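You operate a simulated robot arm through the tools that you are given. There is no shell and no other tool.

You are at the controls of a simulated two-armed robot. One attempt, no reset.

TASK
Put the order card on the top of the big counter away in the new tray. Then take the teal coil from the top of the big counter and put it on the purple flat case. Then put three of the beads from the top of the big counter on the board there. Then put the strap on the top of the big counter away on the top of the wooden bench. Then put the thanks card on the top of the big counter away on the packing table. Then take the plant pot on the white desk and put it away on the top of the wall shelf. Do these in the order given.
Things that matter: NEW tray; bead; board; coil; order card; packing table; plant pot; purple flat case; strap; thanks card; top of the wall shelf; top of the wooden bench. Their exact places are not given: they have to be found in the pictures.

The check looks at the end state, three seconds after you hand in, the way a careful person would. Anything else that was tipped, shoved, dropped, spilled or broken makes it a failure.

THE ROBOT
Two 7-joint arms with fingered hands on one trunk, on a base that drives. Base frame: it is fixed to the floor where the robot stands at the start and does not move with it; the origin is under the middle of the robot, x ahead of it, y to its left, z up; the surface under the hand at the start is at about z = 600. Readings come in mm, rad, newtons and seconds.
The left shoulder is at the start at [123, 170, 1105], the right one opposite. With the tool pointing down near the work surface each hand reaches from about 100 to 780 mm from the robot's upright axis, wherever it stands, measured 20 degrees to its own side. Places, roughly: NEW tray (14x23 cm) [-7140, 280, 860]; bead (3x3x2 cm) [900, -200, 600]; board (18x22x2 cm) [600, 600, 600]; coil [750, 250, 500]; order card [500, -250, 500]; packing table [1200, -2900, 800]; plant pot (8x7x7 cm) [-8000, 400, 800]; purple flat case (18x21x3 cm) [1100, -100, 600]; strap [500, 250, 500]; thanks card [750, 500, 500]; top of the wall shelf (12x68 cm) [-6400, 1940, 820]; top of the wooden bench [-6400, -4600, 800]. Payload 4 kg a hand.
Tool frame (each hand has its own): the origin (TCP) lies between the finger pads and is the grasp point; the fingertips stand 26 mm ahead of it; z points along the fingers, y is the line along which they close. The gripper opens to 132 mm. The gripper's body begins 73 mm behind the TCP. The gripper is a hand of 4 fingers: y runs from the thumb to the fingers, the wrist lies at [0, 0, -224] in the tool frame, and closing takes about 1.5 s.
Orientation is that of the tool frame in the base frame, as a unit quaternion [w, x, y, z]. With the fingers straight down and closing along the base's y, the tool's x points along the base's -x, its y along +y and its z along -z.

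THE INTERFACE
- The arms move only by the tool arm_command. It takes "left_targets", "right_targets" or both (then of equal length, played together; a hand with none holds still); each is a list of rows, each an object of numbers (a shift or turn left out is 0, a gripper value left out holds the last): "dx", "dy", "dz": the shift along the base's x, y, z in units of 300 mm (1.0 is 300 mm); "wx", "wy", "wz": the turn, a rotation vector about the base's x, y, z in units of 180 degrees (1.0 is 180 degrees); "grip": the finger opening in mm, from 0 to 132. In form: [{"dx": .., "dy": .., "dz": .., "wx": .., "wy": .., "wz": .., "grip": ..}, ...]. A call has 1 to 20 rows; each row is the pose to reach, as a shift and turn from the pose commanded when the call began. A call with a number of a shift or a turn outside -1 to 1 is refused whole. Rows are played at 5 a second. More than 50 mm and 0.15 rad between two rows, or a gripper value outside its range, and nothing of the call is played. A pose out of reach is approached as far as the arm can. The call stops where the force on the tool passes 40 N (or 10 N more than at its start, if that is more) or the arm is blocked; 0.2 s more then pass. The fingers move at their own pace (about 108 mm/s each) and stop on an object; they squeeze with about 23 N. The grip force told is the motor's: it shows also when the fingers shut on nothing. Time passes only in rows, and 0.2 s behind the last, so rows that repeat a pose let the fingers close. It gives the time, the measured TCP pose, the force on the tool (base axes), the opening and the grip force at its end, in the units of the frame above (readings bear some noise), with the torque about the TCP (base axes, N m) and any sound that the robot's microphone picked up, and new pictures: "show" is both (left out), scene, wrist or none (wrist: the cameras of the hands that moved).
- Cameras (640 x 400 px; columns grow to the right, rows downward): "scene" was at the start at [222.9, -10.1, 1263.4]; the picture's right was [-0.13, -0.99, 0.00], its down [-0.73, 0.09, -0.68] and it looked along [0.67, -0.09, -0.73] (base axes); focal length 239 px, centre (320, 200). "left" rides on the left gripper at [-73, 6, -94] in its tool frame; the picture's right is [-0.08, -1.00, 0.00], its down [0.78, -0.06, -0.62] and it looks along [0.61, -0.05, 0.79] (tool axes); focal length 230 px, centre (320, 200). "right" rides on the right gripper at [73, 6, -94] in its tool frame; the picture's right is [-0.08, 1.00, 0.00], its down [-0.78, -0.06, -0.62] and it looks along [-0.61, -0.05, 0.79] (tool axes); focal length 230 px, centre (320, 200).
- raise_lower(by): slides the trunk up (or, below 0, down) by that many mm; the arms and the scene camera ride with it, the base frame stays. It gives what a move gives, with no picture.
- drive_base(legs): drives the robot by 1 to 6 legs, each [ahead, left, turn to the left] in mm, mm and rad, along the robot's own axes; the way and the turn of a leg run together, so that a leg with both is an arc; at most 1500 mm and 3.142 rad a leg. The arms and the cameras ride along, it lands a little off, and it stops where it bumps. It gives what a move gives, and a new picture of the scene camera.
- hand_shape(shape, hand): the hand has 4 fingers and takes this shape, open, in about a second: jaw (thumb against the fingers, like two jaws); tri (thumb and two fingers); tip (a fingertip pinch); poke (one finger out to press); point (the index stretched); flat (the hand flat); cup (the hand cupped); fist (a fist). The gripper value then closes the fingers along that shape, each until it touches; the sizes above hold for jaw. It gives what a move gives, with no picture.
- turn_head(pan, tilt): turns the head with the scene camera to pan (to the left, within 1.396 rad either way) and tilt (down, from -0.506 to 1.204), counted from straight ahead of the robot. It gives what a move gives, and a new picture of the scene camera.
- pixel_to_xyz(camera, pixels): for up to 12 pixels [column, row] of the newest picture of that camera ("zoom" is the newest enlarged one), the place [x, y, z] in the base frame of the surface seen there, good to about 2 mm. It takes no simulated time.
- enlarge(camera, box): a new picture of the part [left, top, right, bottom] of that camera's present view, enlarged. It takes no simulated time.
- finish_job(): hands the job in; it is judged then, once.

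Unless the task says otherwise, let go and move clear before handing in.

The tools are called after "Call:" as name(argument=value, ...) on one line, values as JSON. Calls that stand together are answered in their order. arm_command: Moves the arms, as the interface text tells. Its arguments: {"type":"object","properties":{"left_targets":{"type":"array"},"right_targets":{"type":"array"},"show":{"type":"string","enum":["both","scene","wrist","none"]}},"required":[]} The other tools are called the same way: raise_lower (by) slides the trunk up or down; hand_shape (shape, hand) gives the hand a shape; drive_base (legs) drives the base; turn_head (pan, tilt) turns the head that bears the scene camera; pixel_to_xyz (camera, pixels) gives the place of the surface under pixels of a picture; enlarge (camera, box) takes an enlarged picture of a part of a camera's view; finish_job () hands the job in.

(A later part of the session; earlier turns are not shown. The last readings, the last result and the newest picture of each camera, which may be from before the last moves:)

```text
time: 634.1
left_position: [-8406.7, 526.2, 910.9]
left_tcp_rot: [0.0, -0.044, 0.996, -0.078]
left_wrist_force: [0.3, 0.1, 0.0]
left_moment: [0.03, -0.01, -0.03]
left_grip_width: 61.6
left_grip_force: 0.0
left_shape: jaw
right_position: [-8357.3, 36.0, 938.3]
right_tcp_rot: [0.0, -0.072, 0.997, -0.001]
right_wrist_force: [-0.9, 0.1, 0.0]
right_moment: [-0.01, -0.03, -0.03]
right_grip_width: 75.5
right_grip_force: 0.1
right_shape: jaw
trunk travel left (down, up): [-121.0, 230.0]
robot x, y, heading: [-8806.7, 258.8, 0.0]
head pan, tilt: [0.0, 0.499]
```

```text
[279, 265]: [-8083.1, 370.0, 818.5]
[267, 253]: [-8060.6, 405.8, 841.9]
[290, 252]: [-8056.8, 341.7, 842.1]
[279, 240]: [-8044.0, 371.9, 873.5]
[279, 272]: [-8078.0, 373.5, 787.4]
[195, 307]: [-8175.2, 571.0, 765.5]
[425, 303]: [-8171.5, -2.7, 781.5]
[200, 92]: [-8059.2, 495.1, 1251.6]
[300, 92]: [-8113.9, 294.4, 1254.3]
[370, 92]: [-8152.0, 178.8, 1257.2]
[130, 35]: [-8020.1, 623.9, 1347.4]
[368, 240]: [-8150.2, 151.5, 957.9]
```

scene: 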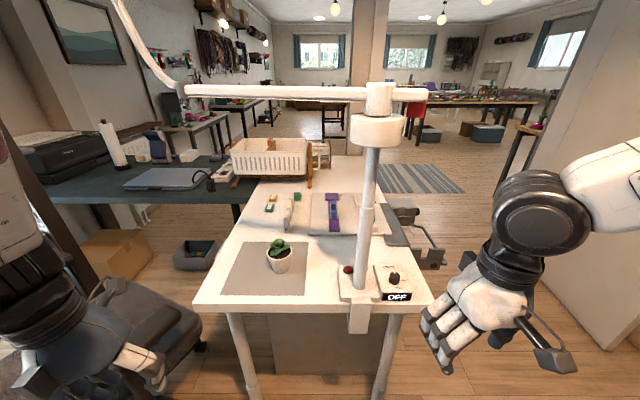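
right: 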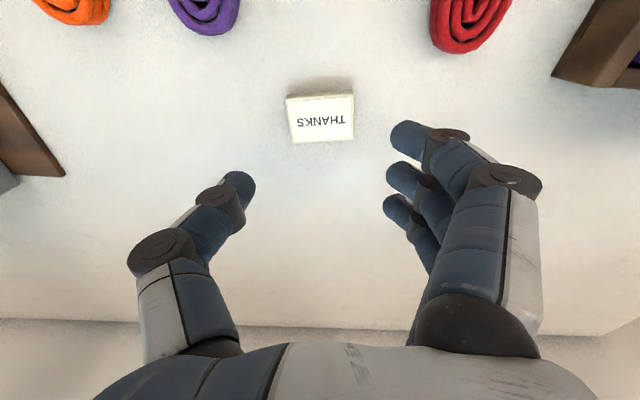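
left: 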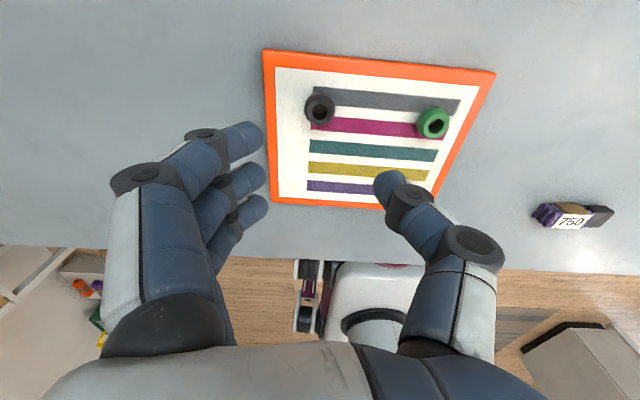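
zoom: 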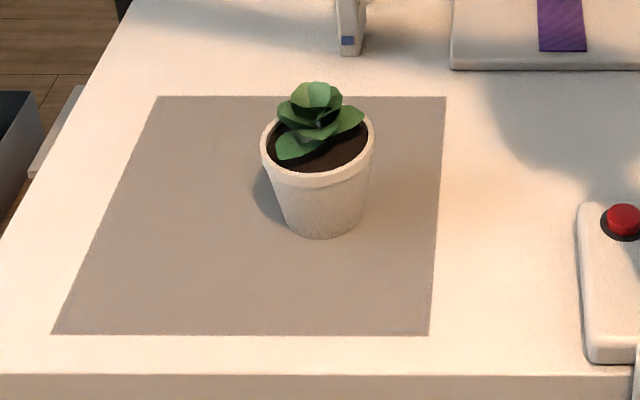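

The pot's centre is about (-8055,374), rim at z≈845, leaf tops at z≈875; the stand's arm runs at z≈1251 just above and this side of it. I'll line up at y≈178, keep the right hand out of the way, and slide the left hand in low so it straddles the pot from this side.

Call:
arm_command(right_targets=[{"dx": -0.06, "dy": -0.08}, {"dx": -0.12, "dy": -0.18}, {"dx": -0.18, "dy": -0.28}, {"dx": -0.2, "dy": -0.34}], show="none")

Call:
drive_base(legs=[[0, -80, 0], [140, 0, 0]])

```text
time: 635.1
left_position: [-8407.6, 526.7, 908.6]
left_tcp_rot: [0.0, -0.044, 0.996, -0.078]
left_wrist_force: [-0.2, -0.5, 0.3]
left_moment: [0.03, 0.02, -0.02]
left_grip_width: 61.4
left_grip_force: 0.0
left_shape: jaw
right_position: [-8418.9, -66.1, 939.7]
right_tcp_rot: [0.001, -0.072, 0.997, -0.002]
right_wrist_force: [0.5, 0.3, 0.0]
right_moment: [0.02, 0.01, 0.0]
right_grip_width: 75.4
right_grip_force: 0.0
right_shape: jaw
trunk travel left (down, up): [-121.0, 230.0]
robot x, y, heading: [-8807.7, 257.3, 0.004]
head pan, tilt: [0.0, 0.499]
```

```text
time: 637.4
left_position: [-8267.0, 447.4, 909.7]
left_tcp_rot: [0.0, -0.044, 0.996, -0.078]
left_wrist_force: [0.8, -0.6, -0.9]
left_moment: [-0.03, 0.02, 0.0]
left_grip_width: 61.8
left_grip_force: 0.0
left_shape: jaw
right_position: [-8280.4, -145.9, 939.1]
right_tcp_rot: [0.001, -0.071, 0.997, -0.002]
right_wrist_force: [0.5, -0.2, 0.0]
right_moment: [0.0, 0.04, 0.04]
right_grip_width: 75.3
right_grip_force: 0.0
right_shape: jaw
trunk travel left (down, up): [-121.0, 230.0]
robot x, y, heading: [-8668.2, 174.4, 0.009]
head pan, tilt: [0.0, 0.499]
```

scene: 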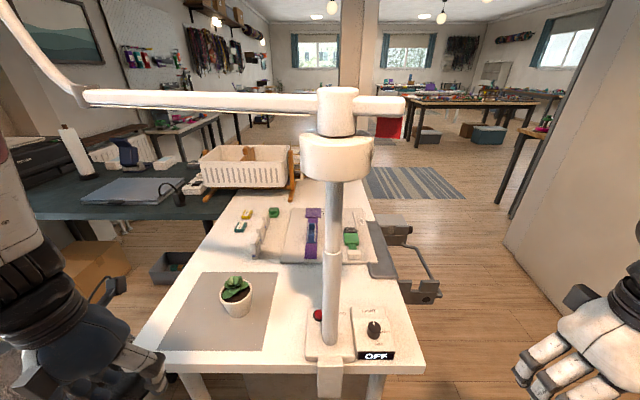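

The pot is at (236,297). I'll take a close look and re-measure its outline from here.

Call:
enlarge(camera="scene", box=[204, 262, 268, 326])

Call:
pixel_to_xyz(camera="scene", pixels=[[237, 305], [220, 298], [252, 296], [237, 317], [224, 308], [249, 307], [237, 298], [232, 278], [243, 285], [225, 290], [237, 310], [236, 282]])

```text
6.25 times, centred on (236, 294) of scene
```

zoom: 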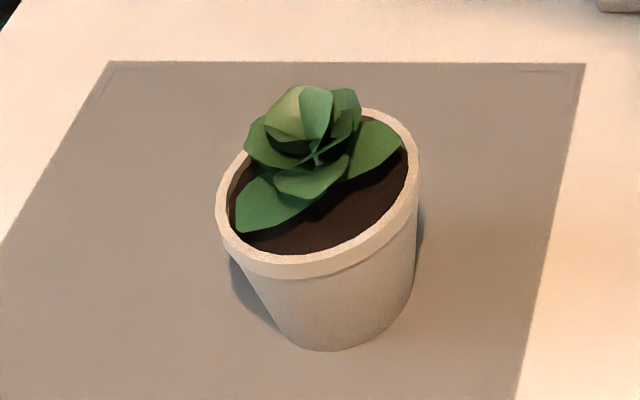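

```text
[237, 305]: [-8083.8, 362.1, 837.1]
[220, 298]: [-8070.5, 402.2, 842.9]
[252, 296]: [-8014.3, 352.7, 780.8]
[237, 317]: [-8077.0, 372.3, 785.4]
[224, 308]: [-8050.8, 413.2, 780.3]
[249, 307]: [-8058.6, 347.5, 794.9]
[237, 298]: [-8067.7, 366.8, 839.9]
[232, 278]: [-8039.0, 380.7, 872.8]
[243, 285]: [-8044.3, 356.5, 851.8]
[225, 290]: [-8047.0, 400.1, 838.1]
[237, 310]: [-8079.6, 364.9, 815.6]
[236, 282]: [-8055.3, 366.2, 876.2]
```

The pot's axis is at about (-8050,371). I'll open the left hand wide, straighten it and bring it down to z≈836 in front of the desk's end, in line with the pot.

Call:
arm_command(left_targets=[{"dy": -0.05, "dz": -0.05, "wx": 0.01, "wy": 0.0005, "wz": -0.006, "grip": 125}, {"dy": -0.1, "dz": -0.1, "wx": 0.02, "wy": 0.001, "wz": -0.012}, {"dy": -0.15, "dz": -0.15, "wx": 0.03, "wy": 0.0015, "wz": -0.018}, {"dy": -0.2, "dz": -0.2, "wx": 0.04, "wy": 0.002, "wz": -0.023}, {"dy": -0.253, "dz": -0.245, "wx": 0.0494, "wy": 0.0022, "wz": -0.028}, {"dy": -0.253, "dz": -0.245, "wx": 0.0494, "wy": 0.0022, "wz": -0.028}])

```text
time: 638.8
left_position: [-8268.6, 371.3, 835.8]
left_tcp_rot: [-0.004, 0.0, 1.0, 0.0]
left_wrist_force: [-0.8, -0.2, 0.6]
left_moment: [0.03, -0.03, 0.02]
left_grip_width: 124.9
left_grip_force: 0.1
left_shape: jaw
right_position: [-8280.3, -145.3, 939.1]
right_tcp_rot: [0.001, -0.071, 0.997, -0.003]
right_wrist_force: [-0.3, 0.1, -1.1]
right_moment: [0.01, 0.04, -0.02]
right_grip_width: 75.5
right_grip_force: 0.1
right_shape: jaw
trunk travel left (down, up): [-121.0, 230.0]
robot x, y, heading: [-8672.9, 177.7, 0.002]
head pan, tilt: [0.0, 0.499]
```

scene: 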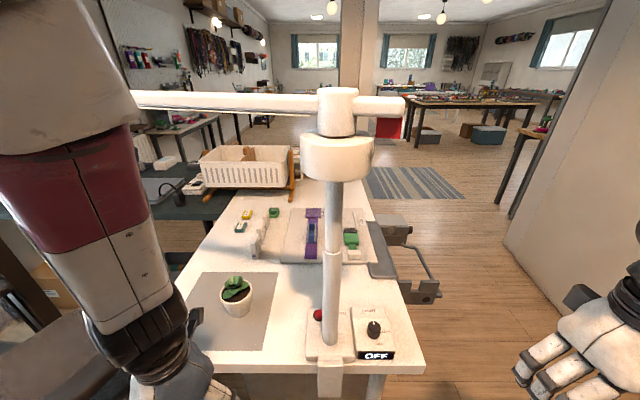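
left: 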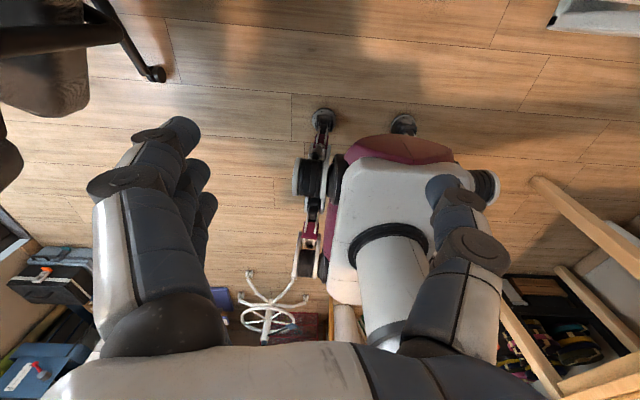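

The hand is in line with the pot at z=836. I'll check where my left forearm and elbow are relative to the stand's arm before sliding in.

Call:
pixel_to_xyz(camera="scene", pixels=[[60, 40], [110, 80], [60, 140], [120, 200], [160, 300], [150, 100], [200, 103], [135, 120], [20, 60], [100, 20]])

Call:
turn_head(pan=0.5, tilt=0.1)

```text
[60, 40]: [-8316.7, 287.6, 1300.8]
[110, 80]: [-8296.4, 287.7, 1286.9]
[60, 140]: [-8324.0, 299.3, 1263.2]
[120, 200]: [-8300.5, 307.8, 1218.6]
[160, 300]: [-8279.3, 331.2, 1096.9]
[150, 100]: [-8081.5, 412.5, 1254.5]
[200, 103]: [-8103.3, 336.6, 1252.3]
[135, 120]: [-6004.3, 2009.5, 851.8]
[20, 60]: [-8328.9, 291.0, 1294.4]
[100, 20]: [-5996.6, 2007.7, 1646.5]
```

```text
time: 639.8
left_position: [-8267.5, 372.1, 836.1]
left_tcp_rot: [-0.004, 0.0, 1.0, 0.0]
left_wrist_force: [0.4, -0.1, 0.0]
left_moment: [0.02, -0.01, -0.01]
left_grip_width: 124.8
left_grip_force: 0.0
left_shape: jaw
right_position: [-8279.0, -145.2, 939.3]
right_tcp_rot: [0.002, -0.072, 0.997, -0.003]
right_wrist_force: [-0.3, 0.4, 0.7]
right_moment: [-0.06, -0.01, -0.03]
right_grip_width: 75.5
right_grip_force: 0.2
right_shape: jaw
trunk travel left (down, up): [-121.0, 230.0]
robot x, y, heading: [-8665.3, 174.9, 0.005]
head pan, tilt: [0.499, 0.099]
```

scene: 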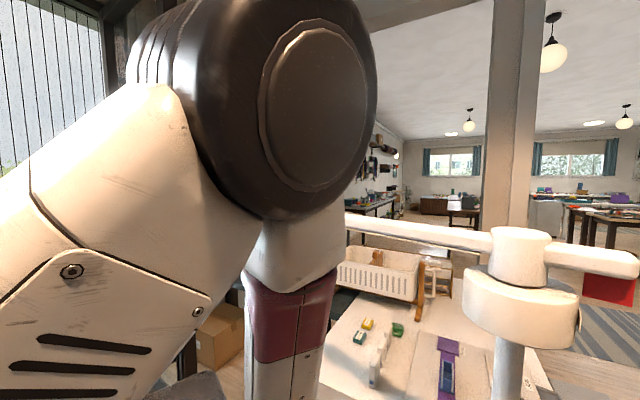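

The left elbow joint is at (310,110) in this view. I'll measure it.

Call:
pixel_to_xyz(camera="scene", pixels=[[310, 110], [370, 60], [330, 20], [340, 190], [300, 250], [290, 330], [360, 220], [450, 232], [200, 60]])

```text
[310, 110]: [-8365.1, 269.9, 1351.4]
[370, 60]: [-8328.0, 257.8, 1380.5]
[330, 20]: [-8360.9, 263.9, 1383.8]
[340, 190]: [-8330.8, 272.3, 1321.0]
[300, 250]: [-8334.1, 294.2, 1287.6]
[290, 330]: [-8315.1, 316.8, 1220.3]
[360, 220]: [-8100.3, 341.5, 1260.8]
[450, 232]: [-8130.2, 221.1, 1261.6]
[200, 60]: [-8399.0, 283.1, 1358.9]
```

The elbow is at about (-8355,300,1355) and will come forward and lower as the arm extends; I estimate only about 40 mm clearance to the stand's arm. Lowering the trunk by 100 mm (hand raised first to compensate) gives more room.

Call:
arm_command(left_targets=[{"dz": 0.12}, {"dz": 0.24}, {"dz": 0.333}, {"dz": 0.333}], show="none")

Call:
raise_lower(by=-100)

```text
time: 640.8
left_position: [-8236.0, 388.2, 890.3]
left_tcp_rot: [0.0, -0.017, 0.999, -0.038]
left_wrist_force: [0.9, 0.2, 1.0]
left_moment: [-0.01, 0.02, 0.01]
left_grip_width: 125.0
left_grip_force: 0.0
left_shape: jaw
left hand out of reach, approached as far as the arm can: row 1, 2, 3, 4
right_position: [-8279.5, -144.8, 939.2]
right_tcp_rot: [0.002, -0.072, 0.997, -0.002]
right_wrist_force: [-0.6, -1.3, -0.4]
right_moment: [-0.02, -0.01, 0.03]
right_grip_width: 75.5
right_grip_force: 0.0
right_shape: jaw
trunk travel left (down, up): [-121.0, 230.0]
robot x, y, heading: [-8669.4, 176.1, 0.01]
head pan, tilt: [0.499, 0.099]
```

```text
time: 641.8
left_position: [-8245.0, 392.9, 715.9]
left_tcp_rot: [-0.143, -0.025, 0.989, -0.036]
left_wrist_force: [-7.8, -15.7, 35.8]
left_moment: [1.58, -4.34, -1.51]
left_grip_width: 125.0
left_grip_force: 0.0
left_shape: jaw
right_position: [-8273.9, -146.0, 801.9]
right_tcp_rot: [-0.102, -0.071, 0.992, 0.005]
right_wrist_force: [0.0, 0.1, -0.5]
right_moment: [-0.06, 0.0, 0.02]
right_grip_width: 75.4
right_grip_force: 0.0
right_shape: jaw
trunk travel left (down, up): [-33.0, 318.0]
robot x, y, heading: [-8668.3, 180.2, 0.008]
head pan, tilt: [0.499, 0.099]
stopped: the force on the tool passed its limit at 151 N (the readings are from after the stop); the commanded pose is now the measured one
```

Lowering the trunk made the left hand press on something (35 N up) and both hands read tilted; I stopped 88 mm down. I'll look at what is touching before moving anything.

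Call:
turn_head(pan=0.2, tilt=0.7)

Call:
enlarge(camera="left", box=[0, 0, 640, 400])

Call:
enlarge(camera="right", box=[0, 0, 640, 400])

```text
time: 642.8
left_position: [-8244.2, 393.6, 715.5]
left_tcp_rot: [-0.141, -0.025, 0.989, -0.035]
left_wrist_force: [-5.7, -2.9, 23.8]
left_moment: [0.6, -2.91, -0.17]
left_grip_width: 124.9
left_grip_force: 0.0
left_shape: jaw
right_position: [-8272.5, -146.6, 801.7]
right_tcp_rot: [-0.1, -0.072, 0.992, 0.005]
right_wrist_force: [-0.2, 0.1, 0.3]
right_moment: [0.03, -0.02, 0.0]
right_grip_width: 75.2
right_grip_force: 0.1
right_shape: jaw
trunk travel left (down, up): [-33.0, 318.0]
robot x, y, heading: [-8667.9, 175.9, 0.005]
head pan, tilt: [0.201, 0.7]
```

scene: 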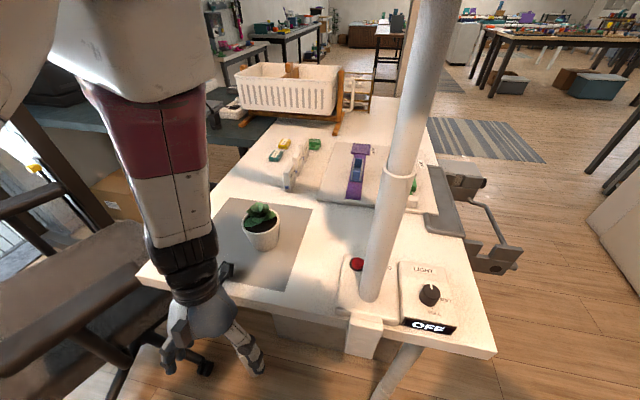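

```text
1.00 times, centred on (320, 200) of left (not enlarged: the box is as wide or as high as the picture)
```

zoom: 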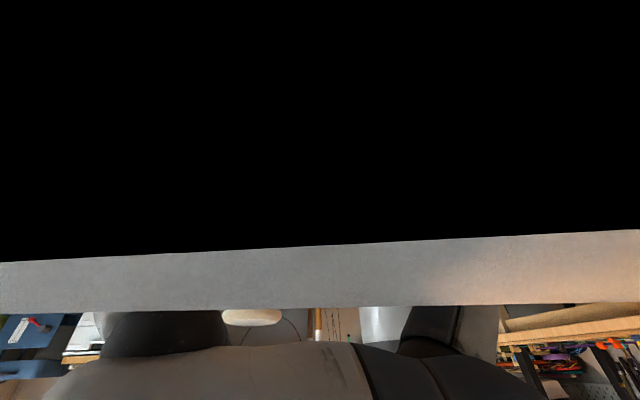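

```text
1.00 times, centred on (320, 200) of right (not enlarged: the box is as wide or as high as the picture)
```

zoom: 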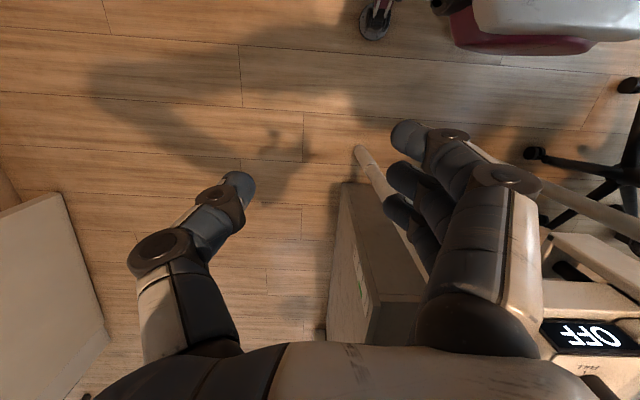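

The left hand's camera mount came down on the desk's edge as the trunk sank further than I expected. The pot and the stand are undisturbed; I'll raise the trunk back up to free it.

Call:
raise_lower(by=88)

Call:
turn_head(pan=0.2, tilt=0.6)

```text
time: 644.1
left_position: [-8243.9, 394.5, 800.5]
left_tcp_rot: [-0.145, -0.024, 0.989, -0.034]
left_wrist_force: [0.9, 0.1, -0.4]
left_moment: [-0.01, 0.03, 0.01]
left_grip_width: 124.9
left_grip_force: 0.1
left_shape: jaw
right_position: [-8270.2, -145.2, 886.7]
right_tcp_rot: [-0.103, -0.071, 0.992, 0.005]
right_wrist_force: [-0.4, 0.6, 0.8]
right_moment: [0.01, 0.01, -0.01]
right_grip_width: 75.5
right_grip_force: 0.1
right_shape: jaw
trunk travel left (down, up): [-121.0, 230.0]
robot x, y, heading: [-8669.3, 174.7, 0.007]
head pan, tilt: [0.201, 0.7]
```

```text
time: 644.7
left_position: [-8244.8, 392.2, 802.1]
left_tcp_rot: [-0.144, -0.023, 0.989, -0.034]
left_wrist_force: [-0.6, -0.2, 0.0]
left_moment: [-0.01, -0.02, 0.0]
left_grip_width: 125.0
left_grip_force: 0.1
left_shape: jaw
right_position: [-8271.7, -144.6, 888.8]
right_tcp_rot: [-0.102, -0.072, 0.992, 0.005]
right_wrist_force: [0.6, 0.0, -0.4]
right_moment: [0.0, 0.01, 0.02]
right_grip_width: 75.7
right_grip_force: 0.1
right_shape: jaw
trunk travel left (down, up): [-121.0, 230.0]
robot x, y, heading: [-8667.5, 175.0, 0.007]
head pan, tilt: [0.201, 0.6]
```

scene: 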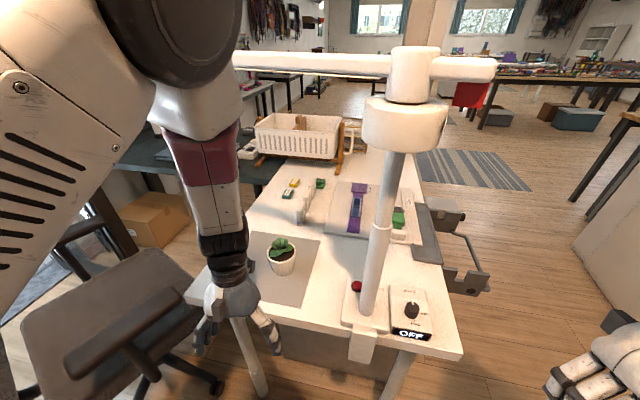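

The trunk is back up and nothing is touching now, but both hands were left pitched and low by the sudden stop. I'll level the left hand in front of the desk end, level and raise the right, then back the base up 70 mm to flatten the arm under the stand.

Call:
arm_command(left_targets=[{"dx": -0.03, "dy": -0.02, "dz": 0.03, "wx": 0.006, "wy": -0.0225, "wz": -0.0044}, {"dx": -0.05, "dy": -0.035, "dz": 0.055, "wx": 0.012, "wy": -0.045, "wz": -0.0088}, {"dx": -0.07, "dy": -0.055, "dz": 0.08, "wx": 0.018, "wy": -0.0675, "wz": -0.0132}, {"dx": -0.083, "dy": -0.073, "dz": 0.113, "wx": 0.0236, "wy": -0.0901, "wz": -0.0176}, {"dx": -0.083, "dy": -0.073, "dz": 0.113, "wx": 0.0236, "wy": -0.0901, "wz": -0.0176}], right_targets=[{"dz": 0.04, "wx": 0.0004, "wy": -0.016}, {"dz": 0.08, "wx": 0.0008, "wy": -0.032}, {"dz": 0.12, "wx": 0.0012, "wy": -0.048}, {"dz": 0.167, "wx": 0.0016, "wy": -0.0646}, {"dz": 0.167, "wx": 0.0016, "wy": -0.0646}], show="scene")

```text
time: 645.9
left_position: [-8268.9, 371.2, 834.9]
left_tcp_rot: [-0.003, 0.004, 1.0, 0.004]
left_wrist_force: [0.2, 0.6, -1.5]
left_moment: [0.01, 0.03, -0.02]
left_grip_width: 125.1
left_grip_force: 0.0
left_shape: jaw
right_position: [-8270.5, -145.8, 937.7]
right_tcp_rot: [0.0, -0.072, 0.997, 0.0]
right_wrist_force: [0.3, 0.2, 0.0]
right_moment: [0.04, -0.03, -0.02]
right_grip_width: 75.6
right_grip_force: 0.1
right_shape: jaw
trunk travel left (down, up): [-121.0, 230.0]
robot x, y, heading: [-8669.0, 174.2, 0.01]
head pan, tilt: [0.201, 0.6]
```

scene: 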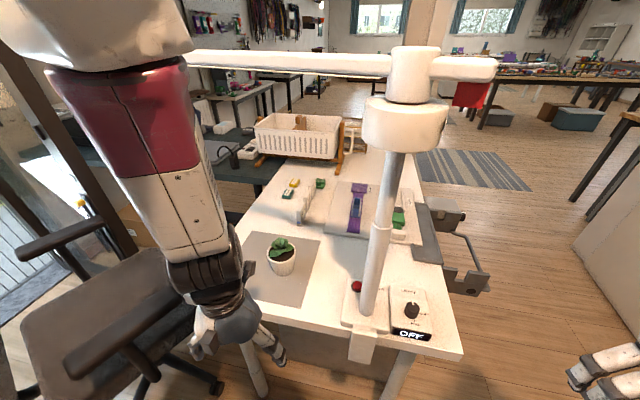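

Both hands are level again and the pot is untouched at (282,258). Now I'll back the base 70 mm and check the pot's position again.

Call:
drive_base(legs=[[-70, 0, -0.008]])

Call:
pixel_to_xyz(camera="scene", pixels=[[282, 262], [268, 255], [296, 255], [282, 272], [60, 330], [130, 345], [40, 245], [200, 385]])

```text
time: 647.0
left_position: [-8338.4, 367.6, 835.9]
left_tcp_rot: [-0.002, 0.008, 1.0, 0.005]
left_wrist_force: [-0.2, -0.4, -0.3]
left_moment: [-0.01, -0.01, -0.01]
left_grip_width: 125.0
left_grip_force: 0.0
left_shape: jaw
right_position: [-8345.1, -150.2, 938.2]
right_tcp_rot: [-0.001, -0.069, 0.998, -0.001]
right_wrist_force: [-1.0, -0.3, -0.1]
right_moment: [0.0, -0.04, -0.01]
right_grip_width: 75.7
right_grip_force: 0.1
right_shape: jaw
trunk travel left (down, up): [-121.0, 230.0]
robot x, y, heading: [-8734.4, 172.9, -0.004]
head pan, tilt: [0.201, 0.6]
```

scene: 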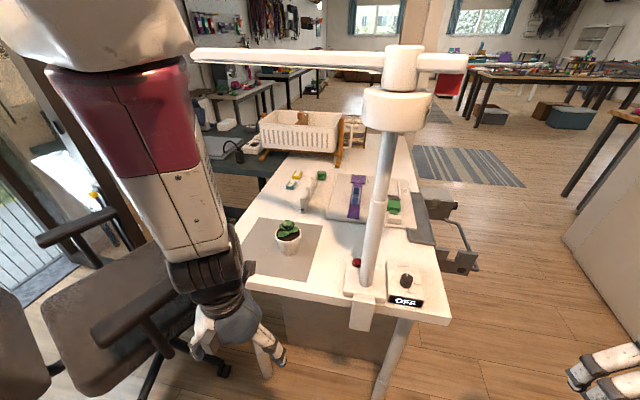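

```text
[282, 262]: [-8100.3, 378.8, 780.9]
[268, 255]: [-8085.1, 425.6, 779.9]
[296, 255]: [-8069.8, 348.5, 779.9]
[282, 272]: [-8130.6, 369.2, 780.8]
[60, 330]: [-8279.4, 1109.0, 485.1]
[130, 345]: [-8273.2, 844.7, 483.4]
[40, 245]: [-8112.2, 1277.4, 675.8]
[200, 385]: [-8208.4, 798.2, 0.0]
```

The pot now shows at (288,237). I'll re-measure it for the final alignment.

Call:
enlarge(camera="scene", box=[264, 214, 312, 262])

Call:
pixel_to_xyz(camera="scene", pixels=[[275.5, 237], [300, 235], [288, 241], [288, 252], [281, 250], [297, 248], [288, 222], [288, 231]])

```text
8.33 times, centred on (288, 238) of scene
```

zoom: 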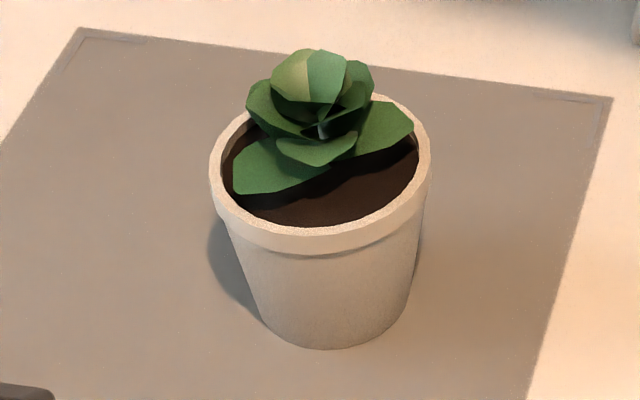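

```text
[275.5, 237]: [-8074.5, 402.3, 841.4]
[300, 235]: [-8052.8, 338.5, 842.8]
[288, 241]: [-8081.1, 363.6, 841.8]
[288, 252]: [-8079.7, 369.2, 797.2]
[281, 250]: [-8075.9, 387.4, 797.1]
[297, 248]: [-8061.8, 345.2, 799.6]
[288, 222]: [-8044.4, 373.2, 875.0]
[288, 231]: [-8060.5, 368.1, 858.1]
```

The pot's centre is confirmed at about (-8049,371). I'll slide the open left hand forward at z=836, pausing halfway to check the elbow against the stand.

Call:
arm_command(left_targets=[{"dx": 0.12, "dy": 0.002}, {"dx": 0.24, "dy": 0.004}, {"dx": 0.36, "dy": 0.006}, {"dx": 0.48, "dy": 0.008}, {"dx": 0.58, "dy": 0.01}, {"dx": 0.58, "dy": 0.01}])

Call:
turn_head(pan=0.4, tilt=0.2)

```text
time: 648.4
left_position: [-8164.0, 371.6, 837.3]
left_tcp_rot: [-0.003, 0.005, 1.0, 0.002]
left_wrist_force: [-0.1, -0.2, 0.1]
left_moment: [0.03, 0.01, -0.02]
left_grip_width: 124.9
left_grip_force: 0.0
left_shape: jaw
right_position: [-8344.2, -149.5, 938.9]
right_tcp_rot: [0.0, -0.068, 0.998, 0.0]
right_wrist_force: [-0.3, -0.3, 0.0]
right_moment: [-0.02, 0.0, -0.01]
right_grip_width: 75.4
right_grip_force: 0.0
right_shape: jaw
trunk travel left (down, up): [-121.0, 230.0]
robot x, y, heading: [-8737.3, 179.2, -0.004]
head pan, tilt: [0.201, 0.6]
```

scene: 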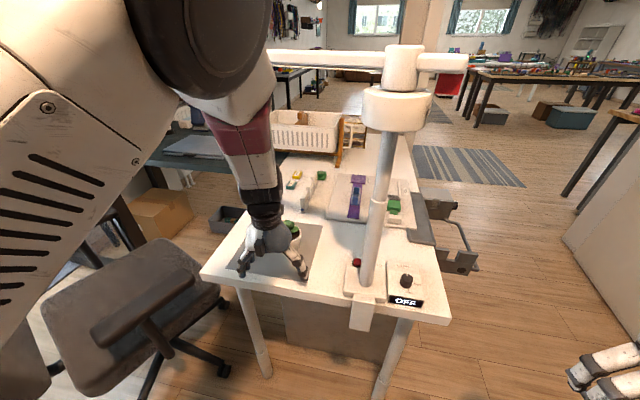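
left: 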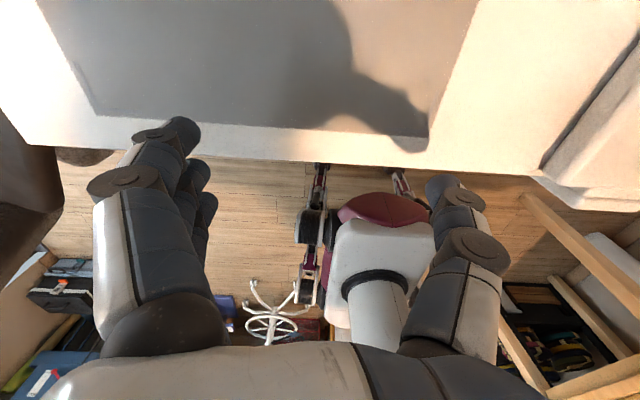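

```text
time: 649.2
left_position: [-8163.8, 372.0, 837.3]
left_tcp_rot: [-0.004, 0.004, 1.0, 0.001]
left_wrist_force: [0.0, -0.9, -0.1]
left_moment: [-0.01, 0.03, 0.01]
left_grip_width: 124.8
left_grip_force: 0.0
left_shape: jaw
right_position: [-8344.8, -148.8, 937.6]
right_tcp_rot: [-0.001, -0.068, 0.998, 0.0]
right_wrist_force: [0.5, 0.6, 0.3]
right_moment: [-0.01, -0.02, 0.01]
right_grip_width: 75.5
right_grip_force: 0.1
right_shape: jaw
trunk travel left (down, up): [-121.0, 230.0]
robot x, y, heading: [-8739.6, 175.0, -0.003]
head pan, tilt: [0.4, 0.201]
```

scene: 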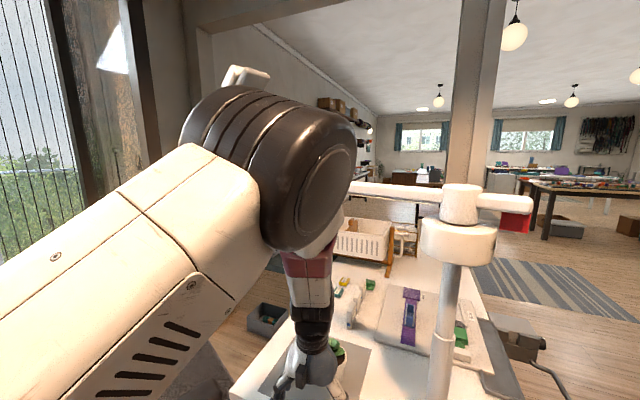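

The elbow disc is at (300,170) with the stand's arm at (400,190) behind it. I'll measure the elbow and forearm distance to that arm.

Call:
pixel_to_xyz(camera="scene", pixels=[[320, 180], [345, 190], [340, 130], [330, 240], [305, 290], [320, 340], [370, 190], [400, 193], [240, 76], [270, 110]])

```text
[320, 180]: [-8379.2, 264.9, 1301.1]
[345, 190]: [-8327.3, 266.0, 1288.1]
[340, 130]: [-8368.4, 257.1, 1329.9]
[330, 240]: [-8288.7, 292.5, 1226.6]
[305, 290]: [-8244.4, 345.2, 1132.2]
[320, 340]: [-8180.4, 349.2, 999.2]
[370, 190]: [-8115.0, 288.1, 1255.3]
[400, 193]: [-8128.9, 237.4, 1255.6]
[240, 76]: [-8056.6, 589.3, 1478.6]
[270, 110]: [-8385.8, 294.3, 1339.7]
```

The elbow is still about 190 mm from the stand's arm, so there's room. I'll slide the hand on to the pot's centre in small steps.

Call:
arm_command(left_targets=[{"dx": 0.08}, {"dx": 0.16}, {"dx": 0.24}, {"dx": 0.31}, {"dx": 0.38}, {"dx": 0.38}])

Call:
turn_head(pan=0.25, tilt=0.55)

```text
time: 650.6
left_position: [-8049.6, 370.2, 837.6]
left_tcp_rot: [-0.003, 0.007, 1.0, 0.005]
left_wrist_force: [0.4, 0.6, -0.9]
left_moment: [0.02, 0.02, 0.02]
left_grip_width: 124.8
left_grip_force: 0.0
left_shape: jaw
right_position: [-8344.5, -149.4, 937.9]
right_tcp_rot: [-0.001, -0.068, 0.998, 0.0]
right_wrist_force: [0.6, -0.1, 0.0]
right_moment: [0.02, -0.02, 0.0]
right_grip_width: 75.4
right_grip_force: 0.1
right_shape: jaw
trunk travel left (down, up): [-121.0, 230.0]
robot x, y, heading: [-8739.5, 169.5, -0.007]
head pan, tilt: [0.4, 0.201]
```

scene: 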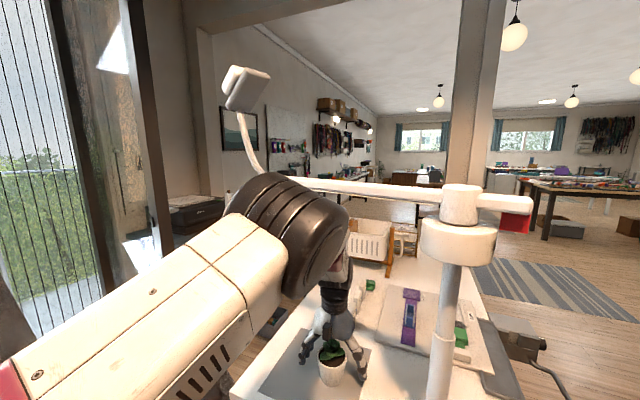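
left: 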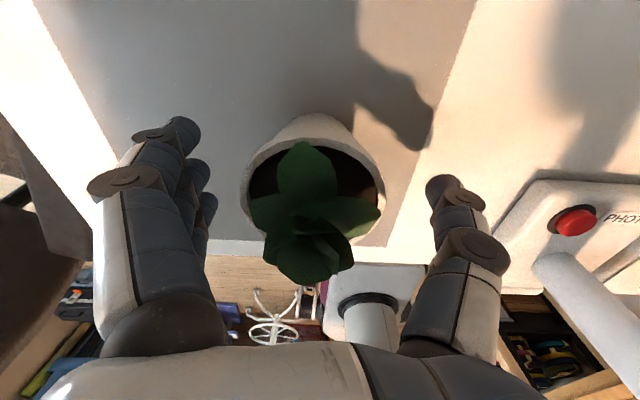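

```text
time: 651.5
left_position: [-8049.8, 371.2, 835.9]
left_tcp_rot: [-0.003, 0.006, 1.0, 0.004]
left_wrist_force: [0.1, -0.2, 0.5]
left_moment: [0.01, 0.01, -0.01]
left_grip_width: 124.9
left_grip_force: 0.0
left_shape: jaw
right_position: [-8344.9, -149.2, 938.0]
right_tcp_rot: [-0.001, -0.068, 0.998, 0.0]
right_wrist_force: [-0.6, -1.4, 0.6]
right_moment: [0.0, -0.01, -0.01]
right_grip_width: 75.5
right_grip_force: 0.0
right_shape: jaw
trunk travel left (down, up): [-121.0, 230.0]
robot x, y, heading: [-8739.8, 176.1, -0.001]
head pan, tilt: [0.25, 0.55]
```

scene: 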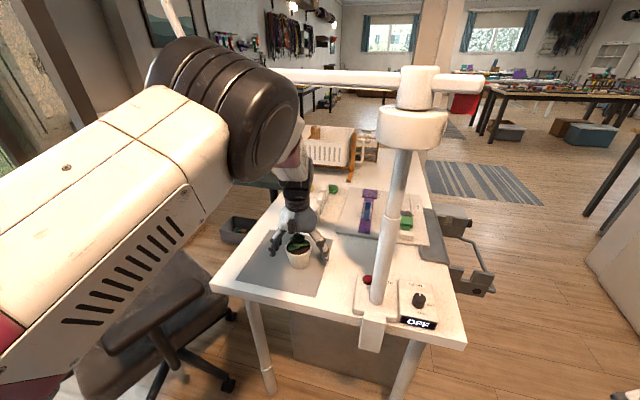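

The hand straddles the pot nicely: the rim is centred at about (313,180) in the wrist view, so the pot is ~7 mm further forward. I'll shift by that, lower to z≈825 and close gently.

Call:
arm_command(left_targets=[{"dx": 0.012, "dy": 0.004, "dz": -0.015}, {"dx": 0.023, "dy": 0.008, "dz": -0.035}, {"dx": 0.023, "dy": 0.008, "dz": -0.037, "grip": 100}, {"dx": 0.023, "dy": 0.008, "dz": -0.037, "grip": 80}, {"dx": 0.023, "dy": 0.008, "dz": -0.037, "grip": 60}, {"dx": 0.023, "dy": 0.008, "dz": -0.037, "grip": 45}, {"dx": 0.023, "dy": 0.008, "dz": -0.037, "grip": 45}, {"dx": 0.023, "dy": 0.008, "dz": -0.037, "grip": 45}, {"dx": 0.023, "dy": 0.008, "dz": -0.037, "grip": 45}])

```text
time: 653.5
left_position: [-8044.3, 372.1, 825.9]
left_tcp_rot: [-0.002, 0.008, 1.0, 0.004]
left_wrist_force: [0.6, 0.4, 0.2]
left_moment: [0.0, 0.01, 0.02]
left_grip_width: 49.7
left_grip_force: 23.3
left_shape: jaw
right_position: [-8344.1, -149.0, 937.1]
right_tcp_rot: [-0.001, -0.068, 0.998, 0.0]
right_wrist_force: [-1.1, 0.7, 0.0]
right_moment: [0.0, -0.01, 0.02]
right_grip_width: 75.6
right_grip_force: 0.0
right_shape: jaw
trunk travel left (down, up): [-121.0, 230.0]
robot x, y, heading: [-8736.1, 174.2, 0.0]
head pan, tilt: [0.25, 0.55]
```

scene: 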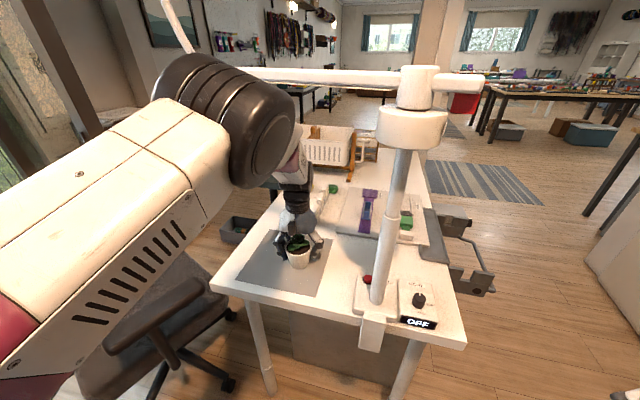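
left: 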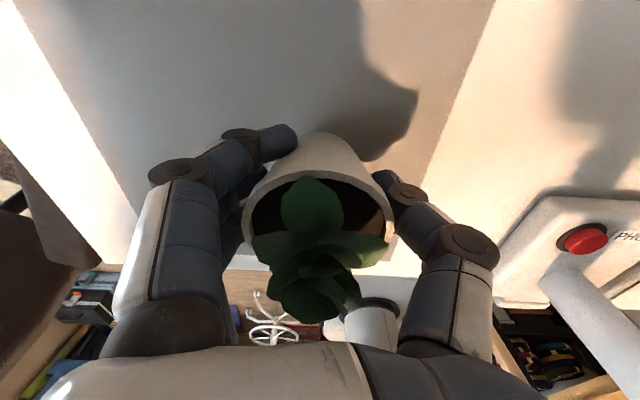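

The pot is gripped (49.7 mm, 23 N). I'll lift it a little and check it hangs straight.

Call:
arm_command(left_targets=[{"dz": 0.03}, {"dz": 0.07}, {"dz": 0.12}, {"dz": 0.12}])

```text
time: 654.5
left_position: [-8042.8, 373.4, 860.3]
left_tcp_rot: [-0.002, 0.007, 1.0, 0.005]
left_wrist_force: [0.0, 0.1, -2.1]
left_moment: [0.0, -0.04, -0.02]
left_grip_width: 49.7
left_grip_force: 22.9
left_shape: jaw
right_position: [-8342.8, -148.7, 937.9]
right_tcp_rot: [-0.002, -0.068, 0.998, 0.0]
right_wrist_force: [-0.2, 0.7, 0.5]
right_moment: [0.02, 0.0, 0.01]
right_grip_width: 75.7
right_grip_force: 0.0
right_shape: jaw
trunk travel left (down, up): [-121.0, 230.0]
robot x, y, heading: [-8733.8, 180.2, -0.004]
head pan, tilt: [0.25, 0.55]
```

scene: 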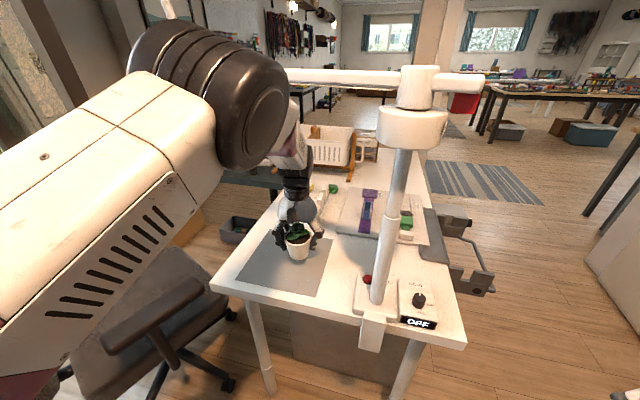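
left: 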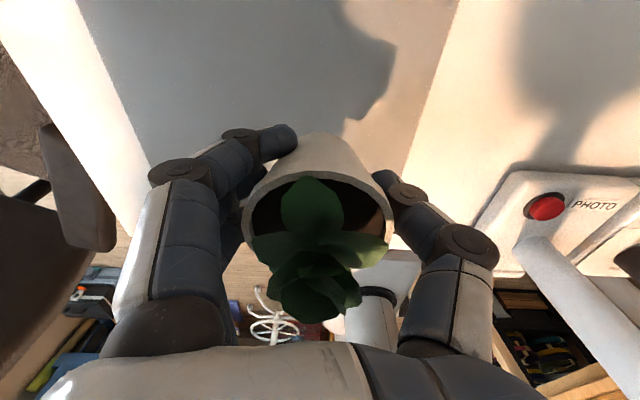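

The pot is up and hangs upright. I'll back the base straight away from the desk so the arm leaves from under the stand.

Call:
drive_base(legs=[[-330, 0, 0]])

Call:
arm_command(left_targets=[{"dx": -0.12, "dz": 0.03}, {"dx": -0.24, "dz": 0.07}, {"dx": -0.36, "dz": 0.11}, {"dx": -0.48, "dy": 0.02, "dz": 0.14}, {"dx": -0.6, "dy": 0.05, "dz": 0.15}, {"dx": -0.7, "dy": 0.1, "dz": 0.15}])

```text
time: 656.6
left_position: [-8374.3, 373.8, 860.8]
left_tcp_rot: [-0.002, 0.006, 1.0, 0.004]
left_wrist_force: [0.8, -0.1, -1.8]
left_moment: [0.02, -0.07, 0.0]
left_grip_width: 49.5
left_grip_force: 22.7
left_shape: jaw
right_position: [-8673.7, -148.8, 938.3]
right_tcp_rot: [0.0, -0.069, 0.998, -0.001]
right_wrist_force: [-0.2, -0.4, 0.7]
right_moment: [-0.01, 0.0, 0.02]
right_grip_width: 75.6
right_grip_force: 0.1
right_shape: jaw
trunk travel left (down, up): [-121.0, 230.0]
robot x, y, heading: [-9069.8, 175.6, 0.001]
head pan, tilt: [0.25, 0.55]
```

scene: 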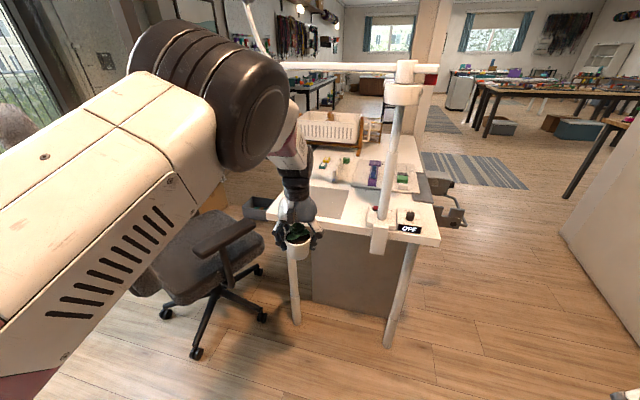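

```text
time: 658.0
left_position: [-8583.9, 404.3, 905.5]
left_tcp_rot: [-0.004, 0.006, 1.0, 0.005]
left_wrist_force: [-0.1, 0.7, -2.9]
left_moment: [-0.03, -0.01, 0.0]
left_grip_width: 49.4
left_grip_force: 22.6
left_shape: jaw
right_position: [-8674.5, -149.0, 937.8]
right_tcp_rot: [0.0, -0.069, 0.998, 0.0]
right_wrist_force: [-0.1, -1.5, -0.1]
right_moment: [0.04, 0.02, 0.02]
right_grip_width: 75.5
right_grip_force: 0.1
right_shape: jaw
trunk travel left (down, up): [-121.0, 230.0]
robot x, y, heading: [-9064.0, 175.0, 0.003]
head pan, tilt: [0.25, 0.55]
```

scene: 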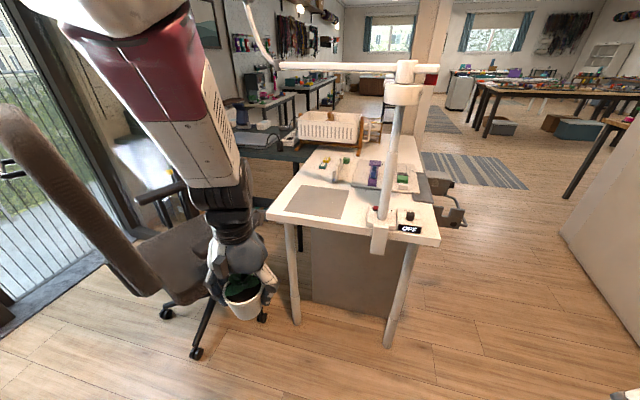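
left: 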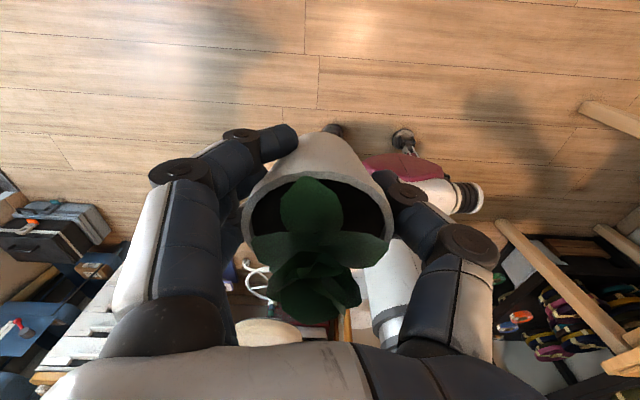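

The pot is held at a safe height. I'll bring the right hand inward for the doorway, then slide right and go forward past the desk's end, away from the clamp.

Call:
arm_command(right_targets=[{"dx": 0.05, "dy": 0.1}, {"dx": 0.1, "dy": 0.2}, {"dx": 0.18, "dy": 0.3}, {"dx": 0.2, "dy": 0.34}], show="none")

Call:
drive_base(legs=[[0, -525, 0], [730, 0, 0]])

Call:
turn_head(pan=0.0, tilt=0.6)

```text
time: 659.0
left_position: [-8584.1, 405.3, 906.8]
left_tcp_rot: [-0.003, 0.006, 1.0, 0.005]
left_wrist_force: [-0.6, 0.5, -1.9]
left_moment: [0.0, -0.01, -0.01]
left_grip_width: 49.6
left_grip_force: 22.9
left_shape: jaw
right_position: [-8614.6, -45.1, 938.1]
right_tcp_rot: [-0.001, -0.068, 0.998, 0.001]
right_wrist_force: [0.1, 0.2, 0.7]
right_moment: [0.01, -0.03, 0.01]
right_grip_width: 75.5
right_grip_force: 0.1
right_shape: jaw
trunk travel left (down, up): [-121.0, 230.0]
robot x, y, heading: [-9068.8, 171.1, -0.003]
head pan, tilt: [0.25, 0.55]
```

```text
time: 667.7
left_position: [-7851.4, -113.5, 906.0]
left_tcp_rot: [-0.003, 0.003, 1.0, 0.004]
left_wrist_force: [0.1, 0.0, -2.2]
left_moment: [0.0, -0.03, 0.01]
left_grip_width: 49.2
left_grip_force: 23.0
left_shape: jaw
right_position: [-7878.7, -563.9, 937.2]
right_tcp_rot: [0.0, -0.073, 0.997, 0.0]
right_wrist_force: [0.7, -0.8, 0.5]
right_moment: [-0.02, -0.01, -0.04]
right_grip_width: 75.6
right_grip_force: 0.0
right_shape: jaw
trunk travel left (down, up): [-121.0, 230.0]
robot x, y, heading: [-8333.5, -346.3, 0.013]
head pan, tilt: [0.25, 0.55]
```

scene: 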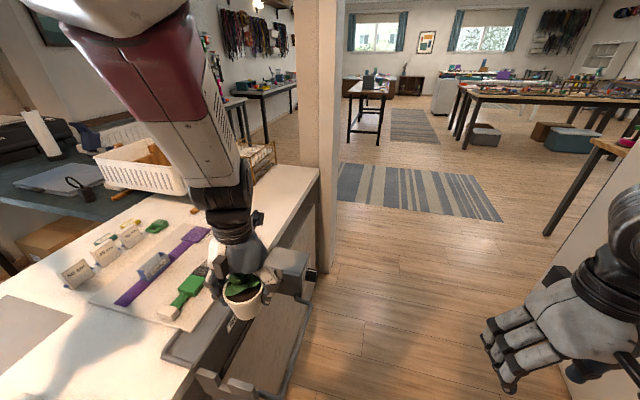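

```text
time: 668.5
left_position: [-7851.4, -114.9, 905.9]
left_tcp_rot: [-0.004, 0.003, 1.0, 0.005]
left_wrist_force: [-0.6, 1.2, -2.2]
left_moment: [-0.01, 0.01, 0.03]
left_grip_width: 49.2
left_grip_force: 22.7
left_shape: jaw
right_position: [-7878.4, -564.3, 938.1]
right_tcp_rot: [-0.001, -0.072, 0.997, 0.0]
right_wrist_force: [-0.3, 0.4, 0.1]
right_moment: [-0.01, 0.01, -0.01]
right_grip_width: 75.4
right_grip_force: 0.0
right_shape: jaw
trunk travel left (down, up): [-121.0, 230.0]
robot x, y, heading: [-8333.3, -345.1, 0.007]
head pan, tilt: [0.0, 0.6]
```

scene: 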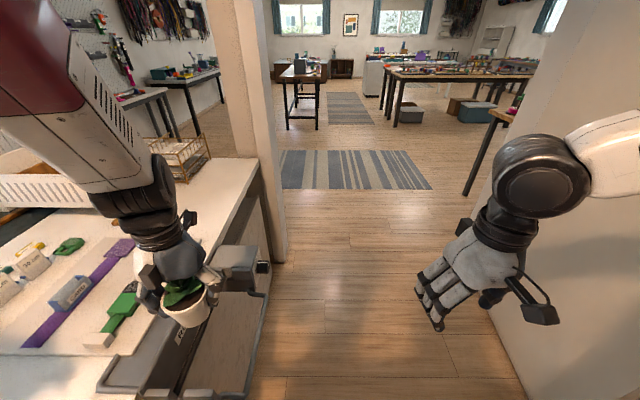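

The pot is clear of the desk items, and the doorway lies ahead between the pillar (265,200) and the door leaf on the right. I'll move to y≈−660 and go straight through.

Call:
drive_base(legs=[[0, -315, -0.008], [1150, 0, 0], [1150, 0, 0]])

```text
time: 682.8
left_position: [-5546.1, -428.8, 904.8]
left_tcp_rot: [-0.002, 0.007, 1.0, 0.005]
left_wrist_force: [-1.1, 0.3, -0.8]
left_moment: [0.04, 0.0, -0.01]
left_grip_width: 49.4
left_grip_force: 23.2
left_shape: jaw
right_position: [-5577.6, -879.7, 937.5]
right_tcp_rot: [-0.001, -0.068, 0.998, 0.0]
right_wrist_force: [0.3, 0.6, -0.7]
right_moment: [-0.02, 0.01, -0.01]
right_grip_width: 75.6
right_grip_force: 0.0
right_shape: jaw
trunk travel left (down, up): [-121.0, 230.0]
robot x, y, heading: [-6031.9, -656.8, 0.0]
head pan, tilt: [0.0, 0.6]
```

scene: 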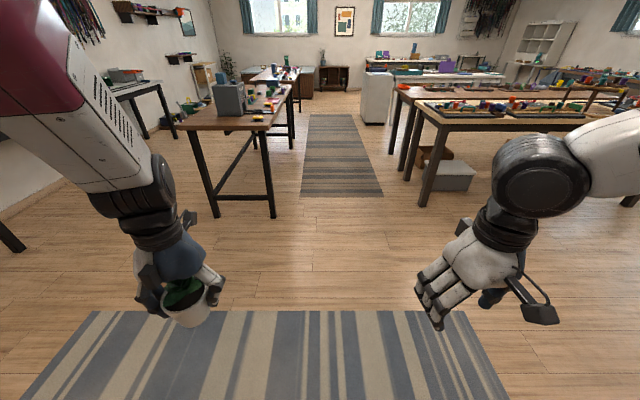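

Through the doorway with the pot still held. I'll slide toward the wall side, turn to face it and look at the shelf.

Call:
drive_base(legs=[[0, 1300, 0], [0, 0, 1.57], [0, 300, 0]])

Call:
turn_head(pan=0.0, tilt=0.5)

```text
time: 701.0
left_position: [-6548.9, 1138.0, 905.0]
left_tcp_rot: [-0.004, -0.698, 0.716, 0.001]
left_wrist_force: [-0.2, 0.6, -2.3]
left_moment: [-0.02, -0.03, -0.01]
left_grip_width: 49.3
left_grip_force: 22.7
left_shape: jaw
right_position: [-6097.9, 1099.5, 938.3]
right_tcp_rot: [0.001, 0.749, -0.662, 0.001]
right_wrist_force: [-0.9, 0.5, 0.7]
right_moment: [0.01, -0.02, 0.01]
right_grip_width: 75.5
right_grip_force: 0.0
right_shape: jaw
trunk travel left (down, up): [-121.0, 230.0]
robot x, y, heading: [-6325.9, 651.5, 1.555]
head pan, tilt: [0.0, 0.6]
```

scene: 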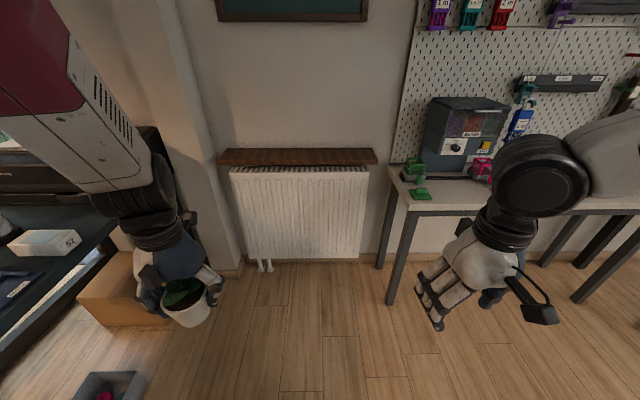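

```text
time: 701.7
left_position: [-6548.0, 1137.1, 905.4]
left_tcp_rot: [-0.005, -0.698, 0.716, 0.002]
left_wrist_force: [1.0, -0.7, -2.6]
left_moment: [0.05, -0.03, 0.02]
left_grip_width: 49.4
left_grip_force: 23.1
left_shape: jaw
right_position: [-6099.0, 1099.4, 938.0]
right_tcp_rot: [0.0, 0.75, -0.662, 0.0]
right_wrist_force: [-0.2, 0.0, -0.2]
right_moment: [0.05, 0.01, 0.0]
right_grip_width: 75.4
right_grip_force: 0.0
right_shape: jaw
trunk travel left (down, up): [-121.0, 230.0]
robot x, y, heading: [-6328.5, 649.0, 1.558]
head pan, tilt: [0.0, 0.499]
```

scene: 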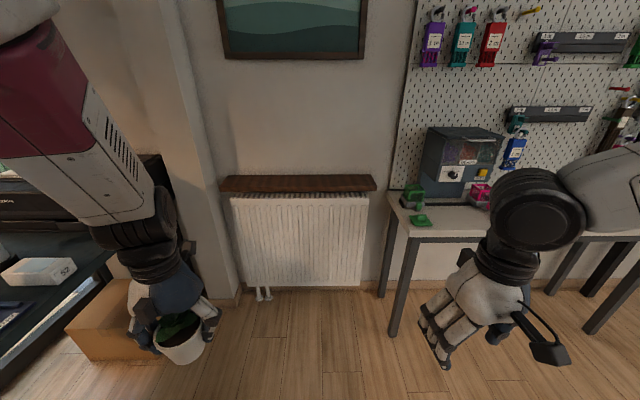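

Call:
pixel_to_xyz(camera="scene", pixels=[[222, 184], [300, 178], [300, 186], [374, 182], [225, 176], [372, 177], [300, 230], [400, 195], [435, 160], [395, 330], [420, 222], [220, 290]])

Call:
enlarge(camera="scene", box=[200, 150, 420, 250])

```text
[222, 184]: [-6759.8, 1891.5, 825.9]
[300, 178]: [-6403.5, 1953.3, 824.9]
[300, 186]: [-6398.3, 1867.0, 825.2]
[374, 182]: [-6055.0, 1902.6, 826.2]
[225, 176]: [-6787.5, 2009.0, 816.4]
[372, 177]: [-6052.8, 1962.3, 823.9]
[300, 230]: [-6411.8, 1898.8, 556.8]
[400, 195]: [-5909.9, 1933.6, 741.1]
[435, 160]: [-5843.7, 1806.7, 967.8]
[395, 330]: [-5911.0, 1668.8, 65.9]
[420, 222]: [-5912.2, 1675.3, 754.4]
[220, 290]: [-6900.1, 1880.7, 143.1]
```

```text
2.91 times, centred on (310, 200) of scene
```

zoom: 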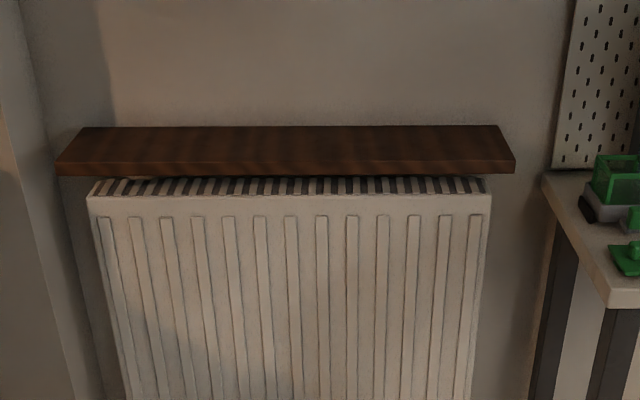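

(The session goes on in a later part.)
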